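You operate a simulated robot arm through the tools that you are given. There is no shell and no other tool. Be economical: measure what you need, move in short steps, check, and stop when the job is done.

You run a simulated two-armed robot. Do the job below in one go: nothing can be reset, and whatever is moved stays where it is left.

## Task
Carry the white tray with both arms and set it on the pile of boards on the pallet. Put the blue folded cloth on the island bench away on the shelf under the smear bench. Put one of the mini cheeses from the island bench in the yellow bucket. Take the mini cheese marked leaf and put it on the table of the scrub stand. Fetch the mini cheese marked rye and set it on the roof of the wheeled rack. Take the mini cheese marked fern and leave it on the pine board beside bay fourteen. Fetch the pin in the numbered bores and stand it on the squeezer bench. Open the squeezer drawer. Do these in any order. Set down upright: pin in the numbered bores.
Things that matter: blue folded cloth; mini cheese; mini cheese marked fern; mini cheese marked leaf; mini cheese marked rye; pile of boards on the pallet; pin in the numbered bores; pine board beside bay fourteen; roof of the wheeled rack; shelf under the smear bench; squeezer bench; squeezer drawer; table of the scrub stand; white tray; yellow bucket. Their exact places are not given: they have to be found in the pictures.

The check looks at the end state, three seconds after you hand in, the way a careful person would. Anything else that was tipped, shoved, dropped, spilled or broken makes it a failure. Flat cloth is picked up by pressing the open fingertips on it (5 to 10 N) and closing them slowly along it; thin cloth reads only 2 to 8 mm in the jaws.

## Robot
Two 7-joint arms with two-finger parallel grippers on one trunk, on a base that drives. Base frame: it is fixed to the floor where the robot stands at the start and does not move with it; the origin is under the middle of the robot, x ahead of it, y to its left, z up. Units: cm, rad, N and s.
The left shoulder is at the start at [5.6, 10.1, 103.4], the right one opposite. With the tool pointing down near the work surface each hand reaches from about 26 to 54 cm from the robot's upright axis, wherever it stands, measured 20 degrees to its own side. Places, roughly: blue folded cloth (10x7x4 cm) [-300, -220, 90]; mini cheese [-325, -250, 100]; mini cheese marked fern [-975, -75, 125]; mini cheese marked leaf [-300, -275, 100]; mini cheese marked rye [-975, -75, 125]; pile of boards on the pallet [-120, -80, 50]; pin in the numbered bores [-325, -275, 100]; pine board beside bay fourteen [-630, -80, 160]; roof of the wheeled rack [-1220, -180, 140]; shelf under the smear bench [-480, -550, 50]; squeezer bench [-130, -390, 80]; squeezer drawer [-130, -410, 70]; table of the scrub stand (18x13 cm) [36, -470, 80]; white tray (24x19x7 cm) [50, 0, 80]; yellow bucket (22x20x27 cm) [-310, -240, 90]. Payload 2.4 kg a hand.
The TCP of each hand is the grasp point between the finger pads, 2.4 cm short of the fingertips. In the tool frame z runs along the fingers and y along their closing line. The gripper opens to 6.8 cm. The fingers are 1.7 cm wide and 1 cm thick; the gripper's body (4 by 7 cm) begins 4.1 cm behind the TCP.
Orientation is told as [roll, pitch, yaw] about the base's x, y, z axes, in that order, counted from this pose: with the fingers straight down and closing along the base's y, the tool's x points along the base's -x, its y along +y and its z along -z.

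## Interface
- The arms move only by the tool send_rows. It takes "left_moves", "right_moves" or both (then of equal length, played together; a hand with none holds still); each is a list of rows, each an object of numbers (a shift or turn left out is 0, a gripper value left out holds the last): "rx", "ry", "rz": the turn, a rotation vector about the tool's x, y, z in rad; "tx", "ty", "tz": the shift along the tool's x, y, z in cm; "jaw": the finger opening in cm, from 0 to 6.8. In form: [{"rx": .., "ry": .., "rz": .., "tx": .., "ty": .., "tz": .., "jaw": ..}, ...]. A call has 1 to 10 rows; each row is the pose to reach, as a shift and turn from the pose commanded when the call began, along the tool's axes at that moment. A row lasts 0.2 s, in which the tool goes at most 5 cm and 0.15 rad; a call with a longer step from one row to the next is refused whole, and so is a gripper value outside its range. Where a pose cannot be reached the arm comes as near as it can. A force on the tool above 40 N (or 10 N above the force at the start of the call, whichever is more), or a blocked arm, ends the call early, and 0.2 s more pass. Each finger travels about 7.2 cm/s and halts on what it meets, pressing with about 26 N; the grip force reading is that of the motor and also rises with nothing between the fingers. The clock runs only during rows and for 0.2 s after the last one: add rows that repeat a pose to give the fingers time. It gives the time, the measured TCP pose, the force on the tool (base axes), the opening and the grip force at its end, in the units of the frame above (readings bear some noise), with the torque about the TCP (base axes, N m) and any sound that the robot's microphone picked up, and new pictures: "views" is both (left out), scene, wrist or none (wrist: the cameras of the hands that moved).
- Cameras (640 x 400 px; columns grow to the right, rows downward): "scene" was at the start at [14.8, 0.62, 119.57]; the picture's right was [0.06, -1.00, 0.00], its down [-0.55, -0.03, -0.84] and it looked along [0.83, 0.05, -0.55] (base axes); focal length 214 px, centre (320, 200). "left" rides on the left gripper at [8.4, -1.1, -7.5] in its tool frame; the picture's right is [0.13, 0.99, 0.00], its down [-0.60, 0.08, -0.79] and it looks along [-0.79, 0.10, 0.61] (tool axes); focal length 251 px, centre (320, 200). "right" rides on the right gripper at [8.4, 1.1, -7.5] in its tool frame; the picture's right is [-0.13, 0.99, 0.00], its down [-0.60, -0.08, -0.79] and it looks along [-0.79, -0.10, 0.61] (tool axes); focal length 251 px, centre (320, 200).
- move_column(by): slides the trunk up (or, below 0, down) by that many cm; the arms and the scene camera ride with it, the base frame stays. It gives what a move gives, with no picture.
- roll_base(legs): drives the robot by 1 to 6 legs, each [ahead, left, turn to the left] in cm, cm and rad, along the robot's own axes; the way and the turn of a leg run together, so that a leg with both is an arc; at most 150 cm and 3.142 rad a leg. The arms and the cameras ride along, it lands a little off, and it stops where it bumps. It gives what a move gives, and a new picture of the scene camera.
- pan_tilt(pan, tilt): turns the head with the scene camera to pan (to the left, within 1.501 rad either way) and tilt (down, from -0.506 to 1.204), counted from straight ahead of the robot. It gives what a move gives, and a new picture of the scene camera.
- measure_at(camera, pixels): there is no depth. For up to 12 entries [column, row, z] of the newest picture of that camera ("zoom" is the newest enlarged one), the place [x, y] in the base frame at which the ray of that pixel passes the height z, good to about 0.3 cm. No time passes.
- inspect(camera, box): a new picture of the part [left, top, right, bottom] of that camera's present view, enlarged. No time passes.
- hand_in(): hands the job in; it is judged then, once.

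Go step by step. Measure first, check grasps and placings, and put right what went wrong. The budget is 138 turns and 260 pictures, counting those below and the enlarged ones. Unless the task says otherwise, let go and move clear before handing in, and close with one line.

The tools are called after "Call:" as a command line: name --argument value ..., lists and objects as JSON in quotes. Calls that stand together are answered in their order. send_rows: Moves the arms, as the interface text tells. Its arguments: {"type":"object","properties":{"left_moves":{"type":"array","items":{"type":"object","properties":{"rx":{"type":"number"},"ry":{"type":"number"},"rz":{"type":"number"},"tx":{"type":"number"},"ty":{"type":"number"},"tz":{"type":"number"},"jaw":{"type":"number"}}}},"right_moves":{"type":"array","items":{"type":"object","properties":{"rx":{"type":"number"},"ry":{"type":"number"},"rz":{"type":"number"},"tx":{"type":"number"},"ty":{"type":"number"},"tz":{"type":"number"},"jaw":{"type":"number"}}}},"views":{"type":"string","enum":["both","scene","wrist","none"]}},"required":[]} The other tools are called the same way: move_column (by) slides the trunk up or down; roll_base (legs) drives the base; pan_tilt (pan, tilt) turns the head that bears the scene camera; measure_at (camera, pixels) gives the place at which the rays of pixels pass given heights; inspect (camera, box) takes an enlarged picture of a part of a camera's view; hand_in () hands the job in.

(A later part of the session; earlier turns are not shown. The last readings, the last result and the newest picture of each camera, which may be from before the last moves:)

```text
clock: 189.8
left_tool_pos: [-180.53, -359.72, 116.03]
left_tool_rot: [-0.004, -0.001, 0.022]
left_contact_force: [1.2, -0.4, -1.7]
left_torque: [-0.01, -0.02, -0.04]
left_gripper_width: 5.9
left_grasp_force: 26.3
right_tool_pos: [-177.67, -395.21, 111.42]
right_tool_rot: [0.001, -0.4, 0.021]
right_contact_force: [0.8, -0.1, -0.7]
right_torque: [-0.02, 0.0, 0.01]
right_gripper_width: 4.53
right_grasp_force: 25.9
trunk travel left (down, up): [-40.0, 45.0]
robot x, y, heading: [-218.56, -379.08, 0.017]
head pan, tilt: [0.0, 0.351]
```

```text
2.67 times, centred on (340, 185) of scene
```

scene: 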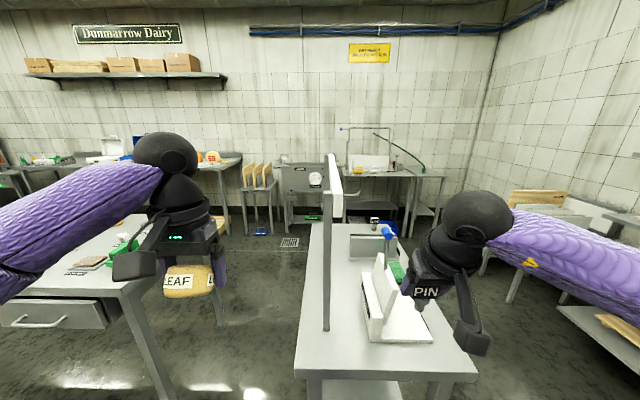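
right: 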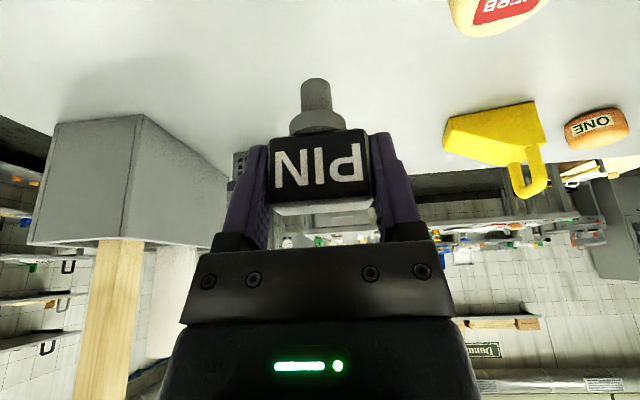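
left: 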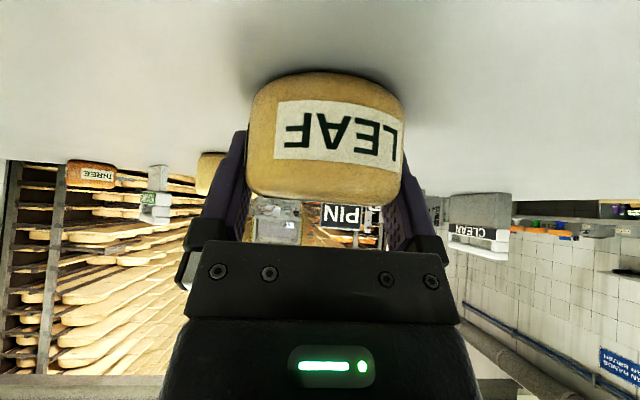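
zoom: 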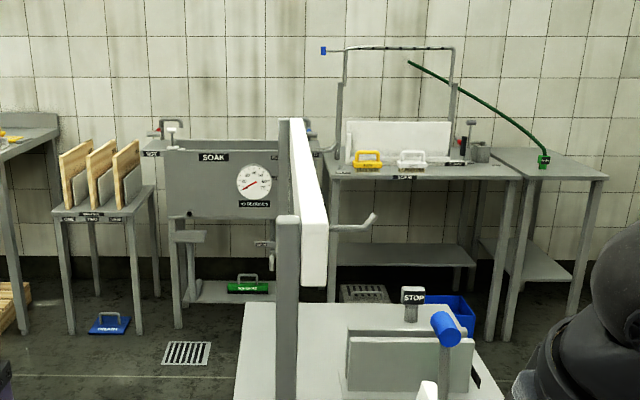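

This bench spans x −172…−92, y −416…−372 at z≈80: the squeezer bench (drawer on its south face). I'll choose a free spot near its west edge for the PIN.

Call:
measure_at --camera "scene" --pixels '[[326, 330, 80], [372, 342, 80], [432, 341, 80], [342, 356, 80], [400, 360, 80], [378, 174, 80], [430, 177, 80]]'

Call:
roll_base --legs '[[16, 3, -0.017]]'

Call:
pan_tilt --pan -0.2 --tilt 0.7

```text
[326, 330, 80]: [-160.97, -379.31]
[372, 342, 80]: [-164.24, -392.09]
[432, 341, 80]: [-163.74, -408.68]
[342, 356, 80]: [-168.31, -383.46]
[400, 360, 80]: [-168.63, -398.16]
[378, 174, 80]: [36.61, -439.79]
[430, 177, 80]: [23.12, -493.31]
```

```text
clock: 191.2
left_tool_pos: [-164.01, -357.23, 116.05]
left_tool_rot: [-0.003, 0.0, 0.003]
left_contact_force: [0.6, -0.2, -0.3]
left_torque: [0.01, 0.0, 0.03]
left_gripper_width: 5.89
left_grasp_force: 25.9
right_tool_pos: [-161.53, -392.7, 111.4]
right_tool_rot: [0.001, -0.398, 0.004]
right_contact_force: [0.8, 0.0, -0.1]
right_torque: [-0.05, -0.01, 0.0]
right_gripper_width: 4.57
right_grasp_force: 26.1
trunk travel left (down, up): [-40.0, 45.0]
robot x, y, heading: [-202.34, -375.53, -0.001]
head pan, tilt: [0.0, 0.351]
```

scene: 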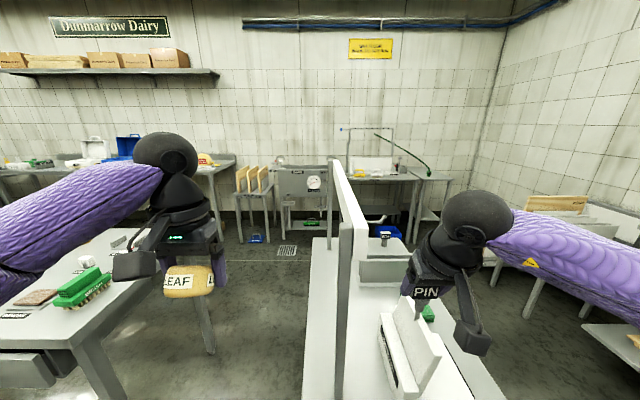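

```text
clock: 192.1
left_tool_pos: [-164.09, -357.29, 116.02]
left_tool_rot: [-0.005, -0.001, 0.004]
left_contact_force: [-0.9, 0.0, -0.5]
left_torque: [-0.01, 0.05, 0.02]
left_gripper_width: 5.85
left_grasp_force: 25.7
right_tool_pos: [-161.69, -392.91, 111.5]
right_tool_rot: [0.003, -0.401, 0.005]
right_contact_force: [-0.4, 0.4, -0.6]
right_torque: [-0.03, -0.02, 0.03]
right_gripper_width: 4.54
right_grasp_force: 25.7
trunk travel left (down, up): [-40.0, 45.0]
robot x, y, heading: [-202.07, -375.89, 0.0]
head pan, tilt: [-0.201, 0.7]
```

scene: 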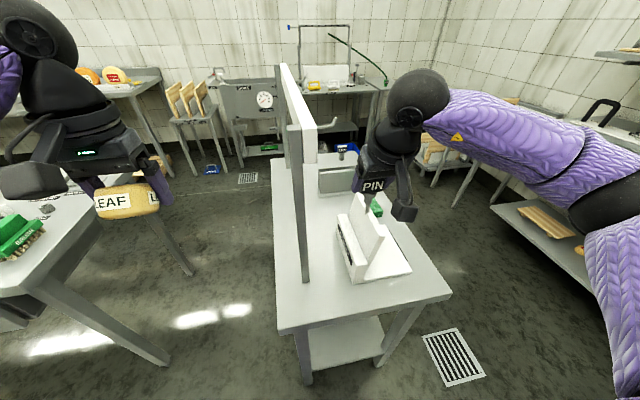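

Call:
measure_at --camera "scene" --pixels '[[280, 331, 80], [450, 296, 80], [306, 282, 80], [355, 283, 80], [411, 271, 80], [330, 300, 80], [425, 268, 80], [400, 235, 80], [375, 215, 80], [300, 300, 80]]'

Call:
inspect --camera "scene" --box '[260, 150, 470, 350]'

```text
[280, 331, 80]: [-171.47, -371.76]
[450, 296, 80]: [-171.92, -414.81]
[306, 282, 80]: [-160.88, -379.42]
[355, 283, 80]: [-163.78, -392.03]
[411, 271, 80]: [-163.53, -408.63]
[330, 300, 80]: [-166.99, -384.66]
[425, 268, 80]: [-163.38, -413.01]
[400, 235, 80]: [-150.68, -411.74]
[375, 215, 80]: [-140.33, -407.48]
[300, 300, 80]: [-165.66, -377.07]
```

```text
2.00 times, centred on (365, 250) of scene
```

zoom: 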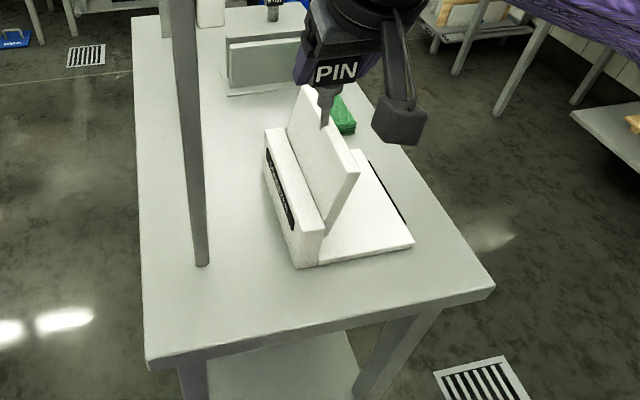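

I'll stand the PIN at about (−166.5,−386.5), between the divider post and the white rack: first above, then down.

Call:
send_rows --right_moves '[{"tx": 2.3, "tz": -1}, {"tx": 4.6, "tz": -1.9, "ty": 2}, {"tx": 5.5, "tz": 0, "ty": 5}, {"tx": 6.5, "tz": 2.7, "ty": 6.3}, {"tx": 8.3, "tz": 6.9, "ty": 6.3}, {"tx": 10, "tz": 11, "ty": 6.3}, {"tx": 11.6, "tz": 14.7, "ty": 6.3}, {"tx": 12.4, "tz": 16.5, "ty": 6.3}, {"tx": 12.4, "tz": 16.5, "ty": 6.3}]'

```text
clock: 194.1
left_tool_pos: [-164.02, -357.21, 115.96]
left_tool_rot: [-0.004, -0.003, 0.003]
left_contact_force: [0.4, 0.8, -1.1]
left_torque: [0.01, -0.02, -0.03]
left_gripper_width: 5.9
left_grasp_force: 26.3
right_tool_pos: [-166.62, -386.28, 91.56]
right_tool_rot: [0.0, -0.4, 0.004]
right_contact_force: [-0.7, -0.1, -0.2]
right_torque: [0.0, -0.02, 0.01]
right_gripper_width: 4.54
right_grasp_force: 26.4
trunk travel left (down, up): [-40.0, 45.0]
robot x, y, heading: [-202.73, -375.56, 0.005]
head pan, tilt: [-0.201, 0.7]
```

scene: 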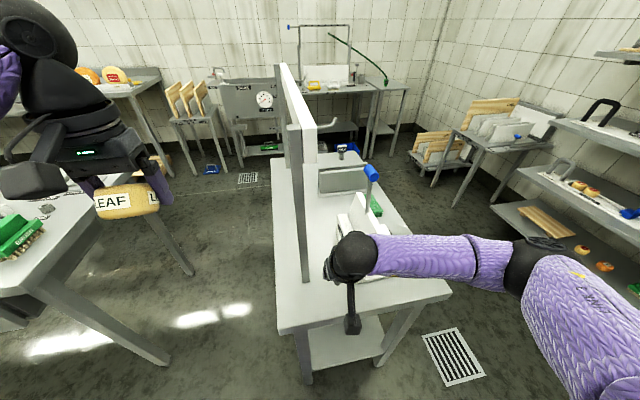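
right: 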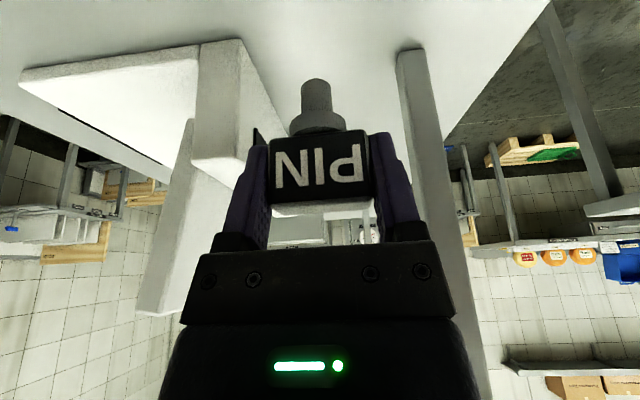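

Call:
send_rows --right_moves '[{"tx": 0.8, "tz": 1.9, "ty": 0.4}, {"tx": 1.6, "tz": 3.7, "ty": 0.4}, {"tx": 2.1, "tz": 5.0, "ty": 0.4}, {"tx": 2.1, "tz": 5.0, "ty": 0.4}]' --views "none"

Call:
send_rows --right_moves '[{"tx": 0.08, "tz": 0.18}, {"tx": 0.16, "tz": 0.37}, {"tx": 0.23, "tz": 0.55}, {"tx": 0.23, "tz": 0.55}]' --views "wrist"

```text
clock: 195.1
left_tool_pos: [-164.1, -357.2, 116.04]
left_tool_rot: [-0.003, -0.003, 0.003]
left_contact_force: [-0.3, -0.1, -1.3]
left_torque: [0.01, -0.03, 0.03]
left_gripper_width: 5.87
left_grasp_force: 26.2
right_tool_pos: [-166.71, -386.04, 86.1]
right_tool_rot: [0.002, -0.4, 0.003]
right_contact_force: [-0.1, -0.4, -0.3]
right_torque: [0.0, 0.0, 0.0]
right_gripper_width: 4.53
right_grasp_force: 26.6
trunk travel left (down, up): [-40.0, 45.0]
robot x, y, heading: [-202.04, -375.71, 0.007]
head pan, tilt: [-0.201, 0.7]
```

```text
clock: 196.1
left_tool_pos: [-163.97, -357.21, 115.99]
left_tool_rot: [-0.004, -0.002, 0.003]
left_contact_force: [0.5, -0.3, -1.1]
left_torque: [-0.02, -0.04, 0.0]
left_gripper_width: 5.9
left_grasp_force: 26.0
right_tool_pos: [-166.62, -385.94, 85.5]
right_tool_rot: [0.003, -0.4, 0.003]
right_contact_force: [0.5, -0.2, -1.2]
right_torque: [0.0, 0.0, 0.0]
right_gripper_width: 4.53
right_grasp_force: 25.7
trunk travel left (down, up): [-40.0, 45.0]
robot x, y, heading: [-202.46, -375.64, 0.005]
head pan, tilt: [-0.201, 0.7]
```

right: 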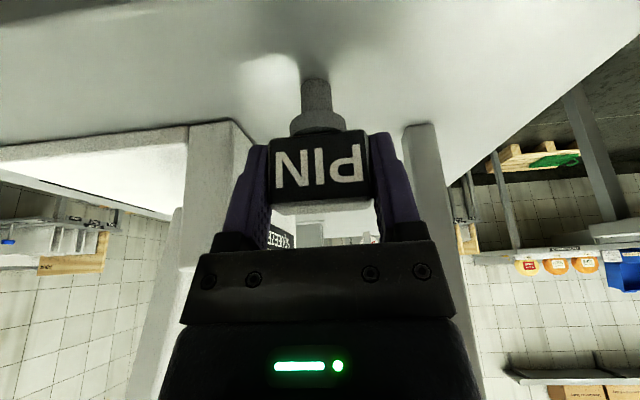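

Almost at the surface with its shadow close under the stem; stepping down until contact.

Call:
send_rows --right_moves '[{"tx": 0.06, "tz": 0.14}, {"tx": 0.12, "tz": 0.28}, {"tx": 0.12, "tz": 0.28}]' --views "none"

Call:
send_rows --right_moves '[{"tx": 0.06, "tz": 0.14}, {"tx": 0.12, "tz": 0.28}, {"tx": 0.12, "tz": 0.28}]' --views "none"

Call:
inspect --camera "right" --box '[240, 40, 400, 140]'

```text
clock: 196.9
left_tool_pos: [-164.05, -357.16, 116.14]
left_tool_rot: [-0.003, -0.002, 0.005]
left_contact_force: [0.6, -0.3, -0.5]
left_torque: [-0.02, -0.02, -0.01]
left_gripper_width: 5.89
left_grasp_force: 26.5
right_tool_pos: [-166.56, -386.09, 85.23]
right_tool_rot: [0.002, -0.403, 0.003]
right_contact_force: [0.7, -1.1, 18.9]
right_torque: [-0.05, -0.1, -0.01]
right_gripper_width: 4.58
right_grasp_force: 26.0
trunk travel left (down, up): [-40.0, 45.0]
robot x, y, heading: [-202.84, -375.7, -0.0]
head pan, tilt: [-0.201, 0.7]
```

```text
clock: 197.7
left_tool_pos: [-164.13, -357.19, 115.95]
left_tool_rot: [-0.004, -0.003, 0.004]
left_contact_force: [0.4, -0.3, -0.6]
left_torque: [0.01, -0.02, 0.02]
left_gripper_width: 5.88
left_grasp_force: 26.4
right_tool_pos: [-166.68, -385.98, 84.91]
right_tool_rot: [0.003, -0.402, 0.003]
right_contact_force: [-0.2, 0.3, 19.5]
right_torque: [0.01, -0.03, 0.01]
right_gripper_width: 4.55
right_grasp_force: 25.9
trunk travel left (down, up): [-40.0, 45.0]
robot x, y, heading: [-202.48, -375.97, 0.005]
head pan, tilt: [-0.201, 0.7]
```

```text
4.00 times, centred on (320, 90) of right
```

zoom: 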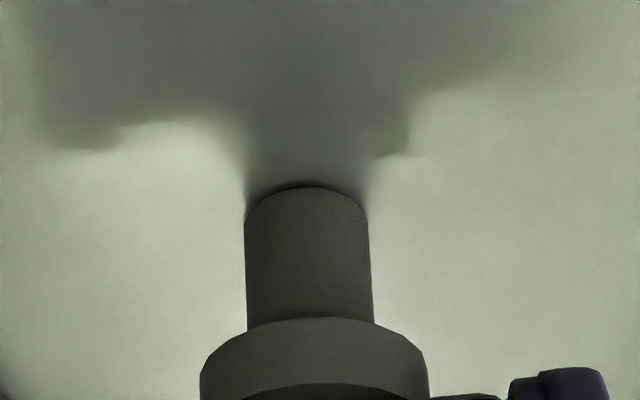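

Stem is flat on the bench (~19 N). Releasing gently and withdrawing along the tool axis.

Call:
send_rows --right_moves '[{"jaw": 4.8}, {"jaw": 5.4}, {"jaw": 5.8}, {"jaw": 5.8}, {"tz": -2}, {"tz": -5}, {"tz": -9}, {"tz": -13}, {"tz": -16}]' --views "both"

```text
clock: 199.7
left_tool_pos: [-163.97, -357.19, 115.98]
left_tool_rot: [-0.004, -0.002, 0.003]
left_contact_force: [-0.2, 0.0, -0.3]
left_torque: [-0.02, -0.02, -0.01]
left_gripper_width: 5.87
left_grasp_force: 26.3
right_tool_pos: [-172.71, -386.15, 99.58]
right_tool_rot: [0.001, -0.401, 0.004]
right_contact_force: [-0.3, -0.2, -0.2]
right_torque: [-0.01, -0.01, 0.02]
right_gripper_width: 5.8
right_grasp_force: 0.1
trunk travel left (down, up): [-40.0, 45.0]
robot x, y, heading: [-202.75, -375.71, 0.004]
head pan, tilt: [-0.201, 0.7]
```

scene: 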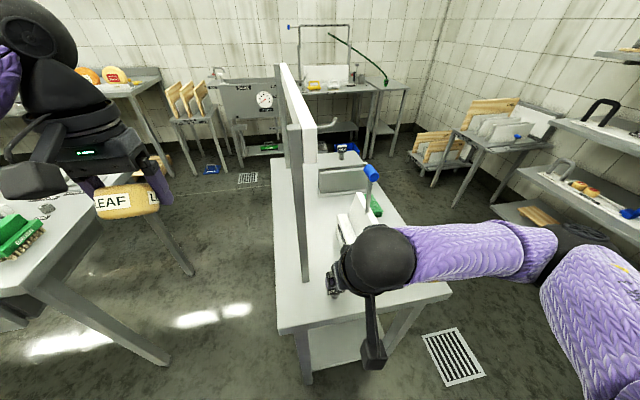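
right: 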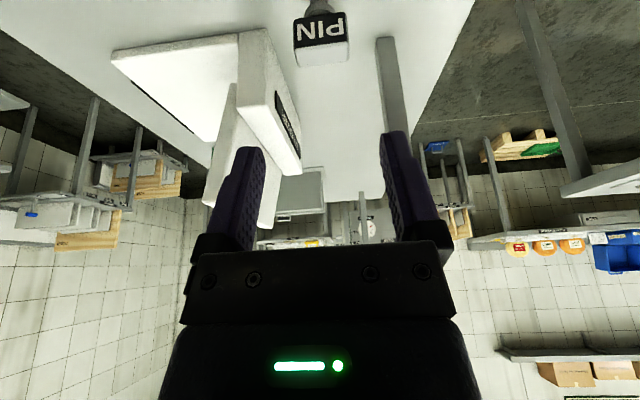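

PIN stands upright on the squeezer bench. Next the drawer on its south face: backing off and moving south.

Call:
send_rows --right_moves '[{"ry": 0.14, "tz": -3}, {"ry": 0.28, "tz": -5}, {"ry": 0.4, "tz": -6}, {"ry": 0.4, "tz": -6}]' --views "none"

Call:
roll_base --legs '[[-20, 0, 0], [0, -95, 0]]'

Call:
pan_tilt --pan 0.2 --tilt 0.5

```text
clock: 200.7
left_tool_pos: [-163.97, -357.2, 116.08]
left_tool_rot: [-0.003, -0.001, 0.004]
left_contact_force: [0.6, 0.3, -0.9]
left_torque: [-0.01, -0.02, 0.0]
left_gripper_width: 5.88
left_grasp_force: 25.9
right_tool_pos: [-175.18, -386.04, 105.14]
right_tool_rot: [0.001, 0.001, 0.007]
right_contact_force: [-0.6, 0.3, 0.5]
right_torque: [-0.02, 0.02, -0.01]
right_gripper_width: 5.81
right_grasp_force: 0.0
trunk travel left (down, up): [-40.0, 45.0]
robot x, y, heading: [-202.61, -375.76, 0.006]
head pan, tilt: [-0.201, 0.7]
```

```text
clock: 206.8
left_tool_pos: [-183.92, -450.84, 115.94]
left_tool_rot: [-0.004, -0.002, -0.002]
left_contact_force: [-0.7, -0.5, -0.6]
left_torque: [0.0, -0.02, -0.05]
left_gripper_width: 5.88
left_grasp_force: 26.7
right_tool_pos: [-195.44, -479.52, 105.01]
right_tool_rot: [0.002, 0.001, -0.003]
right_contact_force: [0.0, -0.7, 0.3]
right_torque: [-0.02, -0.02, 0.0]
right_gripper_width: 5.8
right_grasp_force: 0.1
trunk travel left (down, up): [-40.0, 45.0]
robot x, y, heading: [-222.07, -468.62, -0.001]
head pan, tilt: [-0.201, 0.7]
```

scene: 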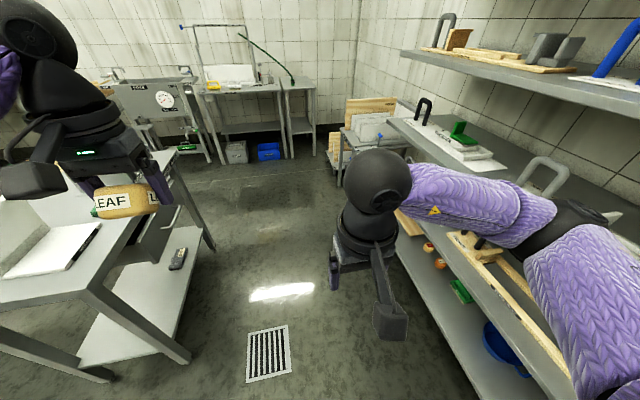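

```text
clock: 207.6
left_tool_pos: [-183.95, -450.95, 116.03]
left_tool_rot: [-0.003, -0.002, -0.004]
left_contact_force: [-0.1, 0.1, -1.7]
left_torque: [0.03, 0.0, 0.0]
left_gripper_width: 5.88
left_grasp_force: 25.7
right_tool_pos: [-195.46, -479.55, 104.93]
right_tool_rot: [0.003, 0.0, -0.002]
right_contact_force: [0.1, 0.3, 0.2]
right_torque: [-0.03, 0.03, 0.0]
right_gripper_width: 5.81
right_grasp_force: 0.0
trunk travel left (down, up): [-40.0, 45.0]
robot x, y, heading: [-222.41, -469.06, -0.004]
head pan, tilt: [0.201, 0.499]
```

scene: 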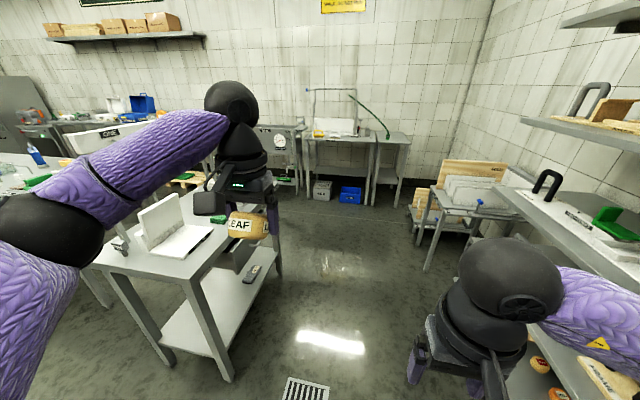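

Call:
inspect --camera "scene" --box '[100, 180, 300, 390]'

Call:
inspect --camera "scene" --box '[280, 70, 440, 220]'

Call:
measure_at --camera "scene" --pixels '[[498, 187, 90], [640, 282, 90], [425, 268, 0], [412, 200, 0], [393, 143, 80], [345, 137, 80], [235, 380, 0], [498, 187, 100]]'

```text
1.90 times, centred on (200, 285) of scene
```

zoom: 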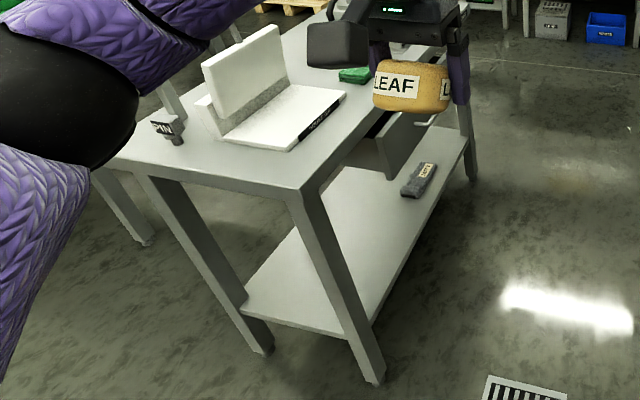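

```text
2.67 times, centred on (360, 145) of scene
```

zoom: 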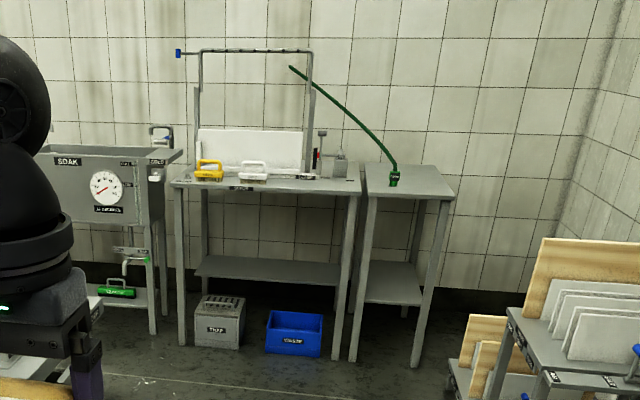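

```text
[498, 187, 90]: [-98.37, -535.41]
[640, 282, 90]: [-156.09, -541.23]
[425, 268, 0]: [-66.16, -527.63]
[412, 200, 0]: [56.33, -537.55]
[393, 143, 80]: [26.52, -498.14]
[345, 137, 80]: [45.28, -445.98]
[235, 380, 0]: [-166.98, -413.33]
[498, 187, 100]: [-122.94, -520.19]
```

PIN is upright (zoom px 170,130). The drawer's pull is visible at zoom (425,120). I'll turn to face the drawer front and look.

Call:
roll_base --legs '[[0, 0, 1.575], [0, -84, 0]]'

Call:
pan_tilt --pan -0.25 --tilt 0.9

```text
clock: 215.9
left_tool_pos: [-154.52, -432.08, 116.05]
left_tool_rot: [-0.003, -0.001, 1.549]
left_contact_force: [-0.3, 0.3, -1.1]
left_torque: [-0.02, -0.01, -0.02]
left_gripper_width: 5.9
left_grasp_force: 26.3
right_tool_pos: [-126.02, -443.97, 105.05]
right_tool_rot: [0.002, -0.001, 1.547]
right_contact_force: [0.6, 0.0, -0.2]
right_torque: [0.0, -0.02, 0.02]
right_gripper_width: 5.78
right_grasp_force: 0.0
trunk travel left (down, up): [-40.0, 45.0]
robot x, y, heading: [-137.22, -470.7, 1.548]
head pan, tilt: [0.201, 0.499]
```

scene: 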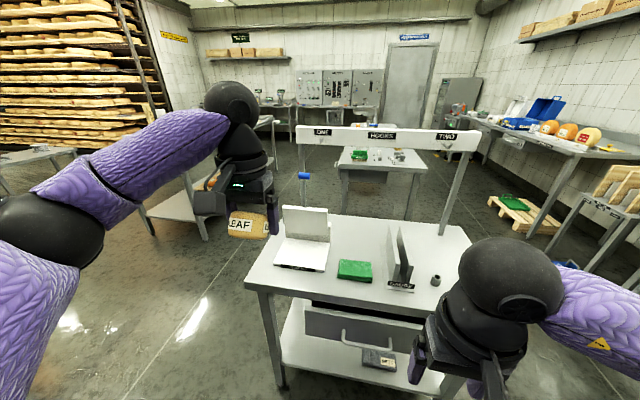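

```text
clock: 216.8
left_tool_pos: [-154.5, -432.14, 115.99]
left_tool_rot: [-0.003, -0.001, 1.547]
left_contact_force: [-0.5, 1.1, -1.1]
left_torque: [0.01, -0.02, -0.01]
left_gripper_width: 5.88
left_grasp_force: 25.8
right_tool_pos: [-126.03, -444.03, 105.01]
right_tool_rot: [0.003, -0.001, 1.547]
right_contact_force: [-0.6, 0.2, -0.4]
right_torque: [-0.01, 0.01, -0.01]
right_gripper_width: 5.78
right_grasp_force: 0.0
trunk travel left (down, up): [-40.0, 45.0]
robot x, y, heading: [-137.19, -470.98, 1.549]
head pan, tilt: [-0.25, 0.901]
```

scene: 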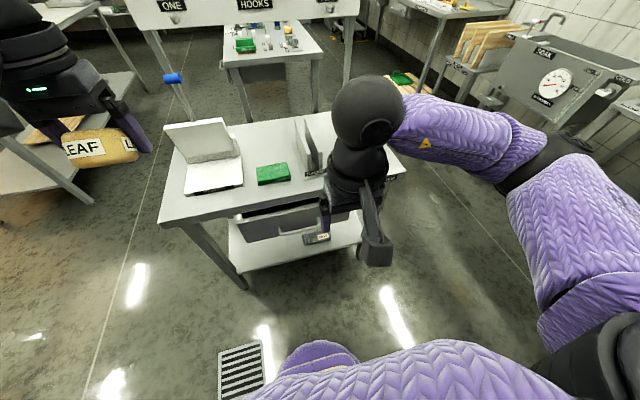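

Call:
inspect --camera "scene" --box '[210, 180, 350, 270]'

Call:
measure_at --camera "scene" --pixels '[[236, 228, 75], [245, 241, 68], [278, 233, 68], [330, 226, 68], [285, 236, 68], [158, 225, 80]]'

```text
4.44 times, centred on (280, 225) of scene
```

zoom: 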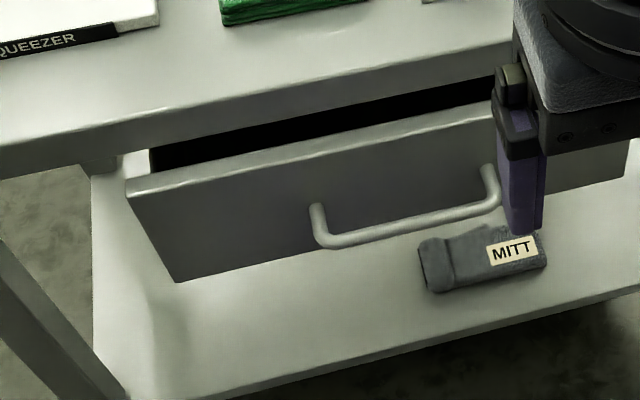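

```text
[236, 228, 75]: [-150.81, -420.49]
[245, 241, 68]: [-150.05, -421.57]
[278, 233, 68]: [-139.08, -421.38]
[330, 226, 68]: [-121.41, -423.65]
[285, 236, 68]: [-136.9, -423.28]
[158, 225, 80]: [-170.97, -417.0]
```

Call:
send_rows --right_moves '[{"tz": 3, "jaw": 3}, {"tz": 7, "jaw": 0}, {"tz": 10, "jaw": 0}, {"tz": 10, "jaw": 0}]' --views "wrist"

Call:
measure_at --camera "scene" --pixels '[[300.3, 230.6, 66], [300.3, 230.6, 68], [300.3, 230.6, 70], [300.3, 230.6, 72], [282, 238, 68], [318, 229.5, 68]]'

```text
clock: 217.8
left_tool_pos: [-154.48, -432.1, 115.99]
left_tool_rot: [-0.004, -0.003, 1.548]
left_contact_force: [-0.4, 0.3, -0.7]
left_torque: [0.02, 0.0, 0.01]
left_gripper_width: 5.92
left_grasp_force: 25.7
right_tool_pos: [-126.08, -443.97, 94.96]
right_tool_rot: [0.0, 0.001, 1.549]
right_contact_force: [-0.1, -0.7, 0.4]
right_torque: [-0.02, 0.0, 0.0]
right_gripper_width: 0.0
right_grasp_force: 23.3
trunk travel left (down, up): [-40.0, 45.0]
robot x, y, heading: [-136.97, -471.01, 1.552]
head pan, tilt: [-0.25, 0.901]
```

right: 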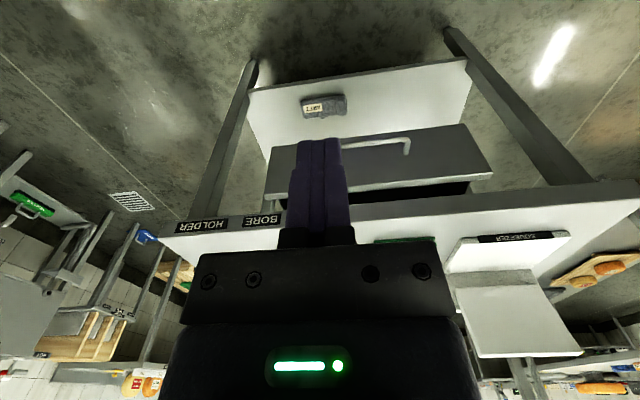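

```text
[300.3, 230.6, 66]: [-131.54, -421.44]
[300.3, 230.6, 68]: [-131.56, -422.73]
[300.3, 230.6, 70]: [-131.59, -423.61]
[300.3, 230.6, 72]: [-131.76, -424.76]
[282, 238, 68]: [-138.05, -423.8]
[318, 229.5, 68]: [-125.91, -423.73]
```

Call:
measure_at --camera "right" --pixels '[[385, 141, 66], [385, 141, 68], [385, 141, 70], [385, 141, 72], [408, 140, 70], [280, 150, 70], [350, 205, 80], [400, 130, 74]]'

Call:
inspect --camera "right" --box '[250, 90, 500, 210]'

```text
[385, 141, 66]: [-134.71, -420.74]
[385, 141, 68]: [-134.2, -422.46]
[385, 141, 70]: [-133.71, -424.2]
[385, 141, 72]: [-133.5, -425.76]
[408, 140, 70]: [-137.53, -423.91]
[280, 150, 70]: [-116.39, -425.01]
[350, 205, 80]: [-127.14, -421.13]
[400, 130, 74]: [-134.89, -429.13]
```

```text
2.56 times, centred on (375, 150) of right
```

zoom: 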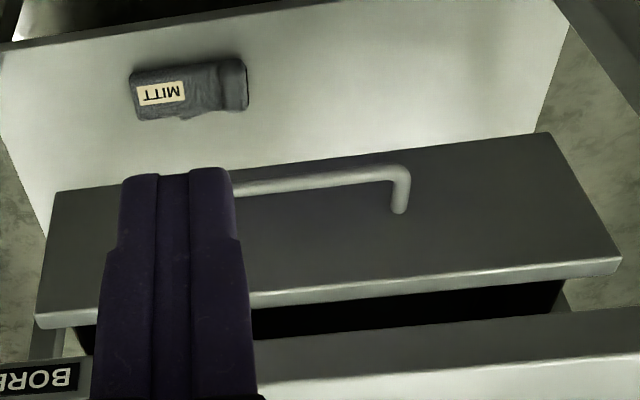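

The pull bar lies along x at y≈−423, z≈68.7 (x −137.7…−121). I'll lower the trunk, tilt the right hand forward and roll it 90° so the fingers can take the bar from above and below.

Call:
move_column --by -15

Call:
send_rows --right_moves '[{"ry": -0.14, "tx": -1, "ty": 0.5}, {"ry": -0.28, "tx": -2, "ty": 1}, {"ry": -0.42, "tx": -3, "ty": 1.5}, {"ry": -0.56, "tx": -4, "ty": 2, "tz": 1}, {"ry": -0.7, "tx": -5, "ty": 2.5, "tz": 2}, {"ry": -0.84, "tx": -6, "ty": 3, "tz": 3.5}, {"ry": -0.98, "tx": -7, "ty": 3.5, "tz": 5}, {"ry": -1.0, "tx": -7, "ty": 3.5, "tz": 5}]' --views "none"

Call:
send_rows --right_moves '[{"rz": 0.15}, {"rz": 0.3}, {"rz": 0.45}, {"rz": 0.6}, {"rz": 0.75}, {"rz": 0.9}, {"rz": 1.05}, {"rz": 1.2}, {"rz": 1.35}, {"rz": 1.5, "jaw": 3}]'

```text
clock: 219.6
left_tool_pos: [-154.68, -432.05, 101.13]
left_tool_rot: [-0.003, -0.002, 1.548]
left_contact_force: [-0.1, -0.2, -0.6]
left_torque: [-0.01, 0.01, 0.0]
left_gripper_width: 5.89
left_grasp_force: 25.3
right_tool_pos: [-126.14, -444.0, 80.02]
right_tool_rot: [0.001, -0.002, 1.548]
right_contact_force: [-0.5, -0.1, -0.2]
right_torque: [-0.01, 0.01, 0.03]
right_gripper_width: 0.0
right_grasp_force: 23.4
trunk travel left (down, up): [-25.0, 60.0]
robot x, y, heading: [-137.15, -471.03, 1.549]
head pan, tilt: [-0.25, 0.901]
```

```text
clock: 221.4
left_tool_pos: [-154.65, -432.21, 100.94]
left_tool_rot: [-0.004, -0.003, 1.548]
left_contact_force: [-0.1, 0.0, -1.0]
left_torque: [0.02, -0.03, 0.0]
left_gripper_width: 5.88
left_grasp_force: 26.1
right_tool_pos: [-131.52, -436.67, 76.39]
right_tool_rot: [0.0, -1.0, 1.546]
right_contact_force: [0.9, 0.2, 0.5]
right_torque: [-0.02, 0.01, -0.03]
right_gripper_width: 0.01
right_grasp_force: 23.6
right hand out of reach, approached as far as the arm can: row 6, 7, 8
trunk travel left (down, up): [-25.0, 60.0]
robot x, y, heading: [-137.17, -470.95, 1.548]
head pan, tilt: [-0.25, 0.901]
```

```text
clock: 223.6
left_tool_pos: [-154.59, -432.02, 100.91]
left_tool_rot: [-0.003, -0.003, 1.549]
left_contact_force: [0.3, 0.0, -1.5]
left_torque: [0.01, -0.02, -0.04]
left_gripper_width: 5.9
left_grasp_force: 26.0
right_tool_pos: [-131.59, -436.85, 76.36]
right_tool_rot: [0.999, -0.057, 0.013]
right_contact_force: [0.3, -0.4, -0.5]
right_torque: [-0.01, 0.0, 0.0]
right_gripper_width: 2.99
right_grasp_force: 0.0
trunk travel left (down, up): [-25.0, 60.0]
robot x, y, heading: [-137.13, -471.35, 1.557]
head pan, tilt: [-0.25, 0.901]
```

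scene: 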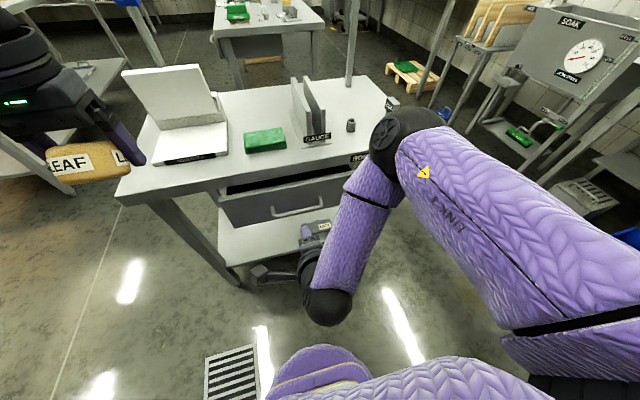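
right: 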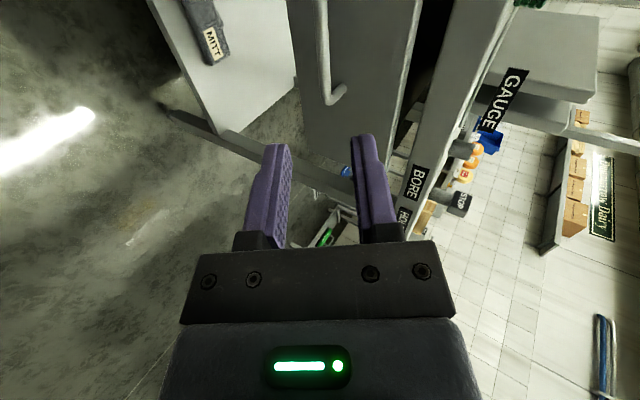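

Call:
send_rows --right_moves '[{"rz": 0.07, "tz": 3, "ty": 0.3, "jaw": 2.6}, {"rz": 0.07, "tz": 6, "ty": 0.7}, {"rz": 0.07, "tz": 9, "ty": 1.0}, {"rz": 0.07, "tz": 9, "ty": 1.0}]' --views "both"

Call:
inspect --camera "right" --box '[220, 0, 440, 200]'

```text
clock: 224.6
left_tool_pos: [-154.6, -432.09, 101.06]
left_tool_rot: [-0.004, -0.001, 1.55]
left_contact_force: [0.2, 0.2, -1.1]
left_torque: [-0.01, -0.02, -0.02]
left_gripper_width: 5.88
left_grasp_force: 26.1
right_tool_pos: [-132.92, -428.52, 73.06]
right_tool_rot: [0.998, -0.002, -0.027]
right_contact_force: [-0.5, -0.4, -0.1]
right_torque: [0.01, 0.0, -0.02]
right_gripper_width: 2.59
right_grasp_force: 0.0
right hand out of reach, approached as far as the arm can: row 1, 2, 3, 4
trunk travel left (down, up): [-25.0, 60.0]
robot x, y, heading: [-137.09, -470.87, 1.551]
head pan, tilt: [-0.25, 0.901]
```

scene: 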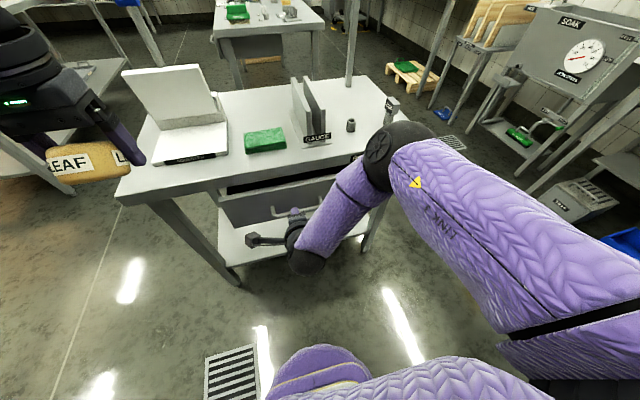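
right: 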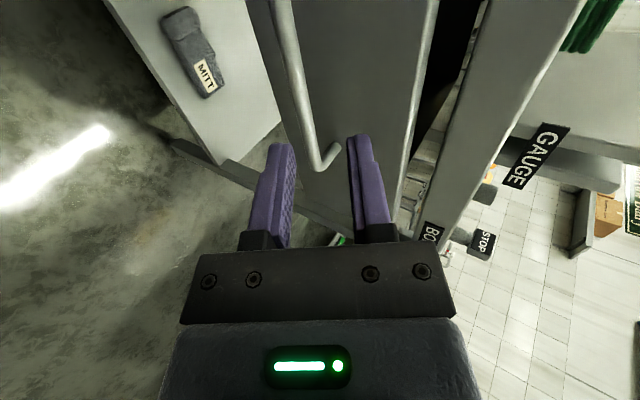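

```text
2.00 times, centred on (330, 100) of right
```

zoom: 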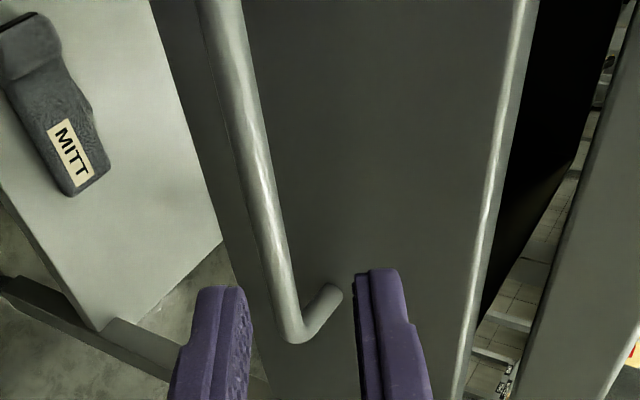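

Call:
measure_at --camera "right" --pixels '[[318, 168, 68.7], [318, 168, 69.5], [300, 100, 68.7], [285, 30, 68.7], [318, 168, 68]]'

Call:
roll_base --legs '[[-8, 0, 0]]'

```text
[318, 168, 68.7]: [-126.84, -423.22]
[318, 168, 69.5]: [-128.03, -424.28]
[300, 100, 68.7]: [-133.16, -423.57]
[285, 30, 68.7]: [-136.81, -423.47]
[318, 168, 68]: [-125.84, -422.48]
```

```text
clock: 225.7
left_tool_pos: [-154.74, -439.98, 100.94]
left_tool_rot: [-0.004, -0.003, 1.546]
left_contact_force: [-0.7, -0.3, -1.1]
left_torque: [0.03, 0.01, -0.01]
left_gripper_width: 5.87
left_grasp_force: 25.4
right_tool_pos: [-133.05, -436.4, 73.11]
right_tool_rot: [0.997, 0.0, -0.026]
right_contact_force: [-0.4, 0.1, 0.3]
right_torque: [-0.01, -0.02, 0.01]
right_gripper_width: 2.59
right_grasp_force: 0.1
trunk travel left (down, up): [-25.0, 60.0]
robot x, y, heading: [-137.45, -478.9, 1.549]
head pan, tilt: [-0.25, 0.901]
```

scene: 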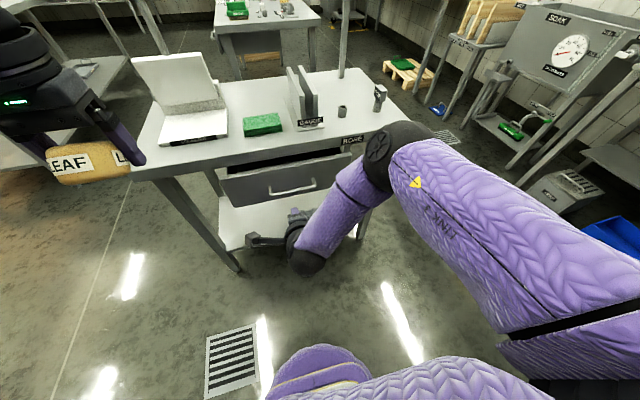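

Call:
move_column --by -18

Call:
send_rows --right_moves '[{"tz": -2, "ty": 2, "tx": -0.3}, {"tz": -4, "ty": 5.5, "tx": -0.6}, {"tz": -4, "ty": 9.5, "tx": -1}, {"tz": -4, "ty": 13.5, "tx": -1}, {"tz": -4, "ty": 16.5, "tx": -1}, {"tz": -4, "ty": 18.4, "tx": -1}, {"tz": -4, "ty": 18.4, "tx": -1}]' --views "both"

```text
clock: 227.7
left_tool_pos: [-154.79, -439.98, 83.04]
left_tool_rot: [-0.004, -0.002, 1.546]
left_contact_force: [-0.7, 1.2, -1.3]
left_torque: [0.02, 0.05, 0.01]
left_gripper_width: 5.87
left_grasp_force: 25.8
right_tool_pos: [-133.0, -436.45, 55.16]
right_tool_rot: [0.997, -0.003, -0.03]
right_contact_force: [-0.2, 0.3, -0.2]
right_torque: [0.02, 0.0, -0.01]
right_gripper_width: 2.61
right_grasp_force: 0.2
trunk travel left (down, up): [-7.0, 78.0]
robot x, y, heading: [-136.93, -478.62, 1.545]
head pan, tilt: [-0.25, 0.901]
```

```text
clock: 229.2
left_tool_pos: [-154.79, -439.93, 83.02]
left_tool_rot: [-0.004, -0.001, 1.546]
left_contact_force: [0.4, -0.3, -0.7]
left_torque: [0.05, -0.04, -0.02]
left_gripper_width: 5.91
left_grasp_force: 25.9
right_tool_pos: [-131.91, -429.73, 72.62]
right_tool_rot: [0.994, -0.003, -0.03]
right_contact_force: [0.0, 0.4, -0.3]
right_torque: [0.0, 0.02, 0.03]
right_gripper_width: 2.61
right_grasp_force: 0.1
trunk travel left (down, up): [-7.0, 78.0]
robot x, y, heading: [-137.47, -478.98, 1.546]
head pan, tilt: [-0.25, 0.901]
```

scene: 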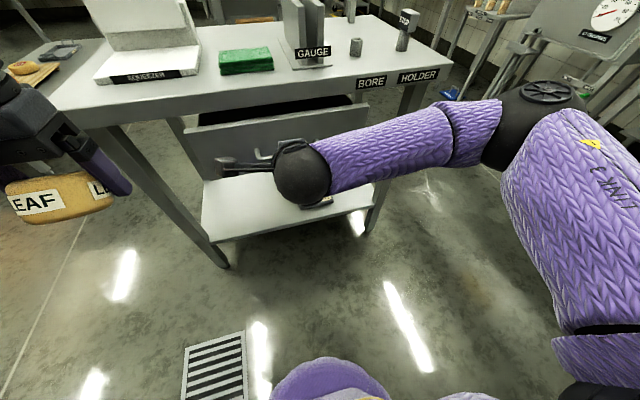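
right: 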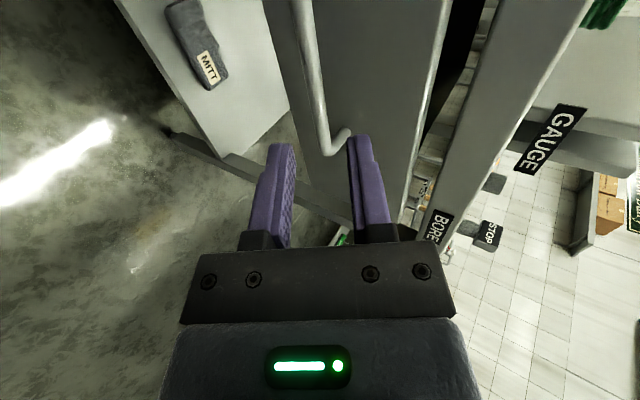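

Call:
send_rows --right_moves '[{"tz": 2, "ty": 0.2}, {"tz": 4, "ty": 0.2}, {"tz": 5.5, "ty": 0.2}, {"tz": 6.6, "ty": 0.2}, {"tz": 6.6, "ty": 0.2}]' --views "wrist"

```text
clock: 230.4
left_tool_pos: [-154.78, -439.95, 82.91]
left_tool_rot: [-0.003, -0.003, 1.547]
left_contact_force: [0.0, -0.7, -0.4]
left_torque: [0.01, -0.01, -0.02]
left_gripper_width: 5.87
left_grasp_force: 26.3
right_tool_pos: [-131.59, -424.31, 69.26]
right_tool_rot: [0.996, -0.004, -0.029]
right_contact_force: [-0.2, -0.7, 0.8]
right_torque: [0.02, 0.01, 0.03]
right_gripper_width: 2.6
right_grasp_force: 0.0
trunk travel left (down, up): [-7.0, 78.0]
robot x, y, heading: [-137.36, -479.15, 1.546]
head pan, tilt: [-0.25, 0.901]
```

right: 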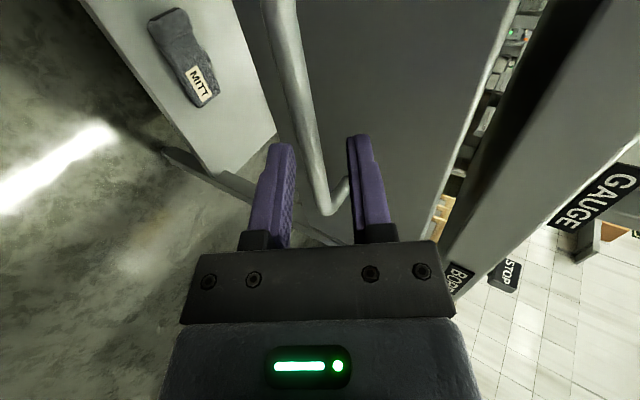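

The bar now runs between the fingers (px 310,150). Closing on it.

Call:
send_rows --right_moves '[{"jaw": 1.5}, {"jaw": 0.5}, {"jaw": 0}, {"jaw": 0}]' --views "wrist"

```text
clock: 231.4
left_tool_pos: [-154.85, -440.02, 82.99]
left_tool_rot: [-0.004, -0.002, 1.546]
left_contact_force: [-0.1, -0.2, -1.9]
left_torque: [0.0, 0.0, -0.01]
left_gripper_width: 5.88
left_grasp_force: 26.0
right_tool_pos: [-131.63, -424.26, 69.18]
right_tool_rot: [0.994, -0.004, -0.029]
right_contact_force: [0.4, -0.1, -1.1]
right_torque: [0.01, -0.01, 0.01]
right_gripper_width: 0.02
right_grasp_force: 23.6
trunk travel left (down, up): [-7.0, 78.0]
robot x, y, heading: [-137.12, -478.88, 1.549]
head pan, tilt: [-0.25, 0.901]
```

right: 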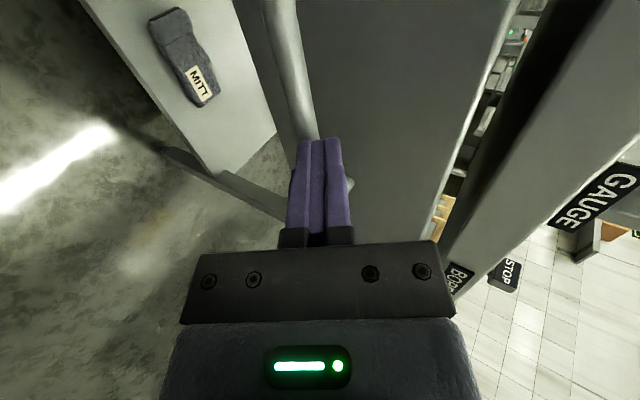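

Call:
measure_at --camera "right" --pixels '[[326, 213, 64], [326, 213, 65], [326, 213, 66], [326, 213, 67], [326, 213, 68], [300, 100, 64], [300, 100, 66], [300, 100, 67], [300, 100, 68]]'

```text
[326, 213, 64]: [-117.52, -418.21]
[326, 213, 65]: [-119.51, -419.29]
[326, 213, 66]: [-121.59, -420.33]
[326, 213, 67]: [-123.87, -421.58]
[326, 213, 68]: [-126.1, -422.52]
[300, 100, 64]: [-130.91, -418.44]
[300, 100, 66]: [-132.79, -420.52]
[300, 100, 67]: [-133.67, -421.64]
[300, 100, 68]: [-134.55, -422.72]
```

Closed on nothing: triangulating again puts the bar at y≈−422.6, z≈68.1, right at the tips. Opening, advancing 1.5 cm and closing again.

Call:
send_rows --right_moves '[{"jaw": 2.2}, {"jaw": 2.2}, {"tz": 0.8}, {"tz": 1.6}, {"tz": 1.6}, {"tz": 1.6, "jaw": 1}, {"tz": 1.6, "jaw": 0}, {"tz": 1.6, "jaw": 0}, {"tz": 1.6, "jaw": 0}]' --views "wrist"

```text
clock: 233.2
left_tool_pos: [-154.71, -440.05, 83.06]
left_tool_rot: [-0.001, -0.001, 1.546]
left_contact_force: [0.5, 0.3, -1.5]
left_torque: [0.01, 0.0, 0.03]
left_gripper_width: 5.86
left_grasp_force: 26.0
right_tool_pos: [-131.74, -423.03, 67.76]
right_tool_rot: [0.978, -0.007, -0.025]
right_contact_force: [1.6, -5.4, -6.5]
right_torque: [-0.14, -0.28, 0.37]
right_gripper_width: 1.17
right_grasp_force: 25.7
trunk travel left (down, up): [-7.0, 78.0]
robot x, y, heading: [-137.29, -478.81, 1.549]
head pan, tilt: [-0.25, 0.901]
stopped in row 8 (right hand): the force on the tool passed its limit at 45 N (the readings are from after the stop); the commanded pose is now the measured one
```

right: 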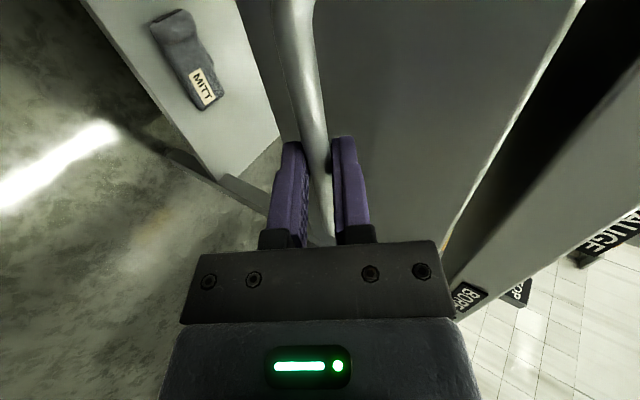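

The bar is gripped (1.17 cm). Pulling the drawer straight toward the robot.

Call:
send_rows --right_moves '[{"tz": -0.8, "ty": -0.56}, {"tz": -1.7, "ty": -1.1}, {"tz": -2.5, "ty": -1.7}, {"tz": -3.7, "ty": -2.5}, {"tz": -5, "ty": -3.4}, {"tz": -6.6, "ty": -4.5}, {"tz": -8.3, "ty": -5.6}, {"tz": -8.3, "ty": -5.6}]' --views "scene"

```text
clock: 234.9
left_tool_pos: [-154.54, -440.0, 82.97]
left_tool_rot: [-0.001, 0.0, 1.546]
left_contact_force: [-0.5, -0.1, -0.9]
left_torque: [0.04, -0.01, -0.02]
left_gripper_width: 5.89
left_grasp_force: 25.2
right_tool_pos: [-131.74, -433.02, 67.83]
right_tool_rot: [0.981, -0.004, -0.03]
right_contact_force: [19.7, -0.8, -12.1]
right_torque: [-0.13, -0.58, 0.14]
right_gripper_width: 1.18
right_grasp_force: 32.6
trunk travel left (down, up): [-7.0, 78.0]
robot x, y, heading: [-137.1, -478.76, 1.55]
head pan, tilt: [-0.25, 0.901]
```

scene: 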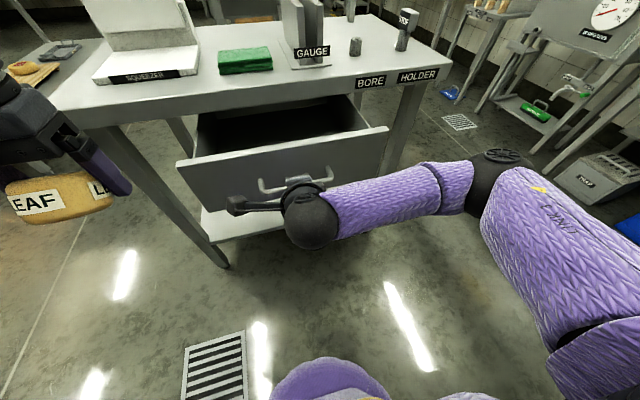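

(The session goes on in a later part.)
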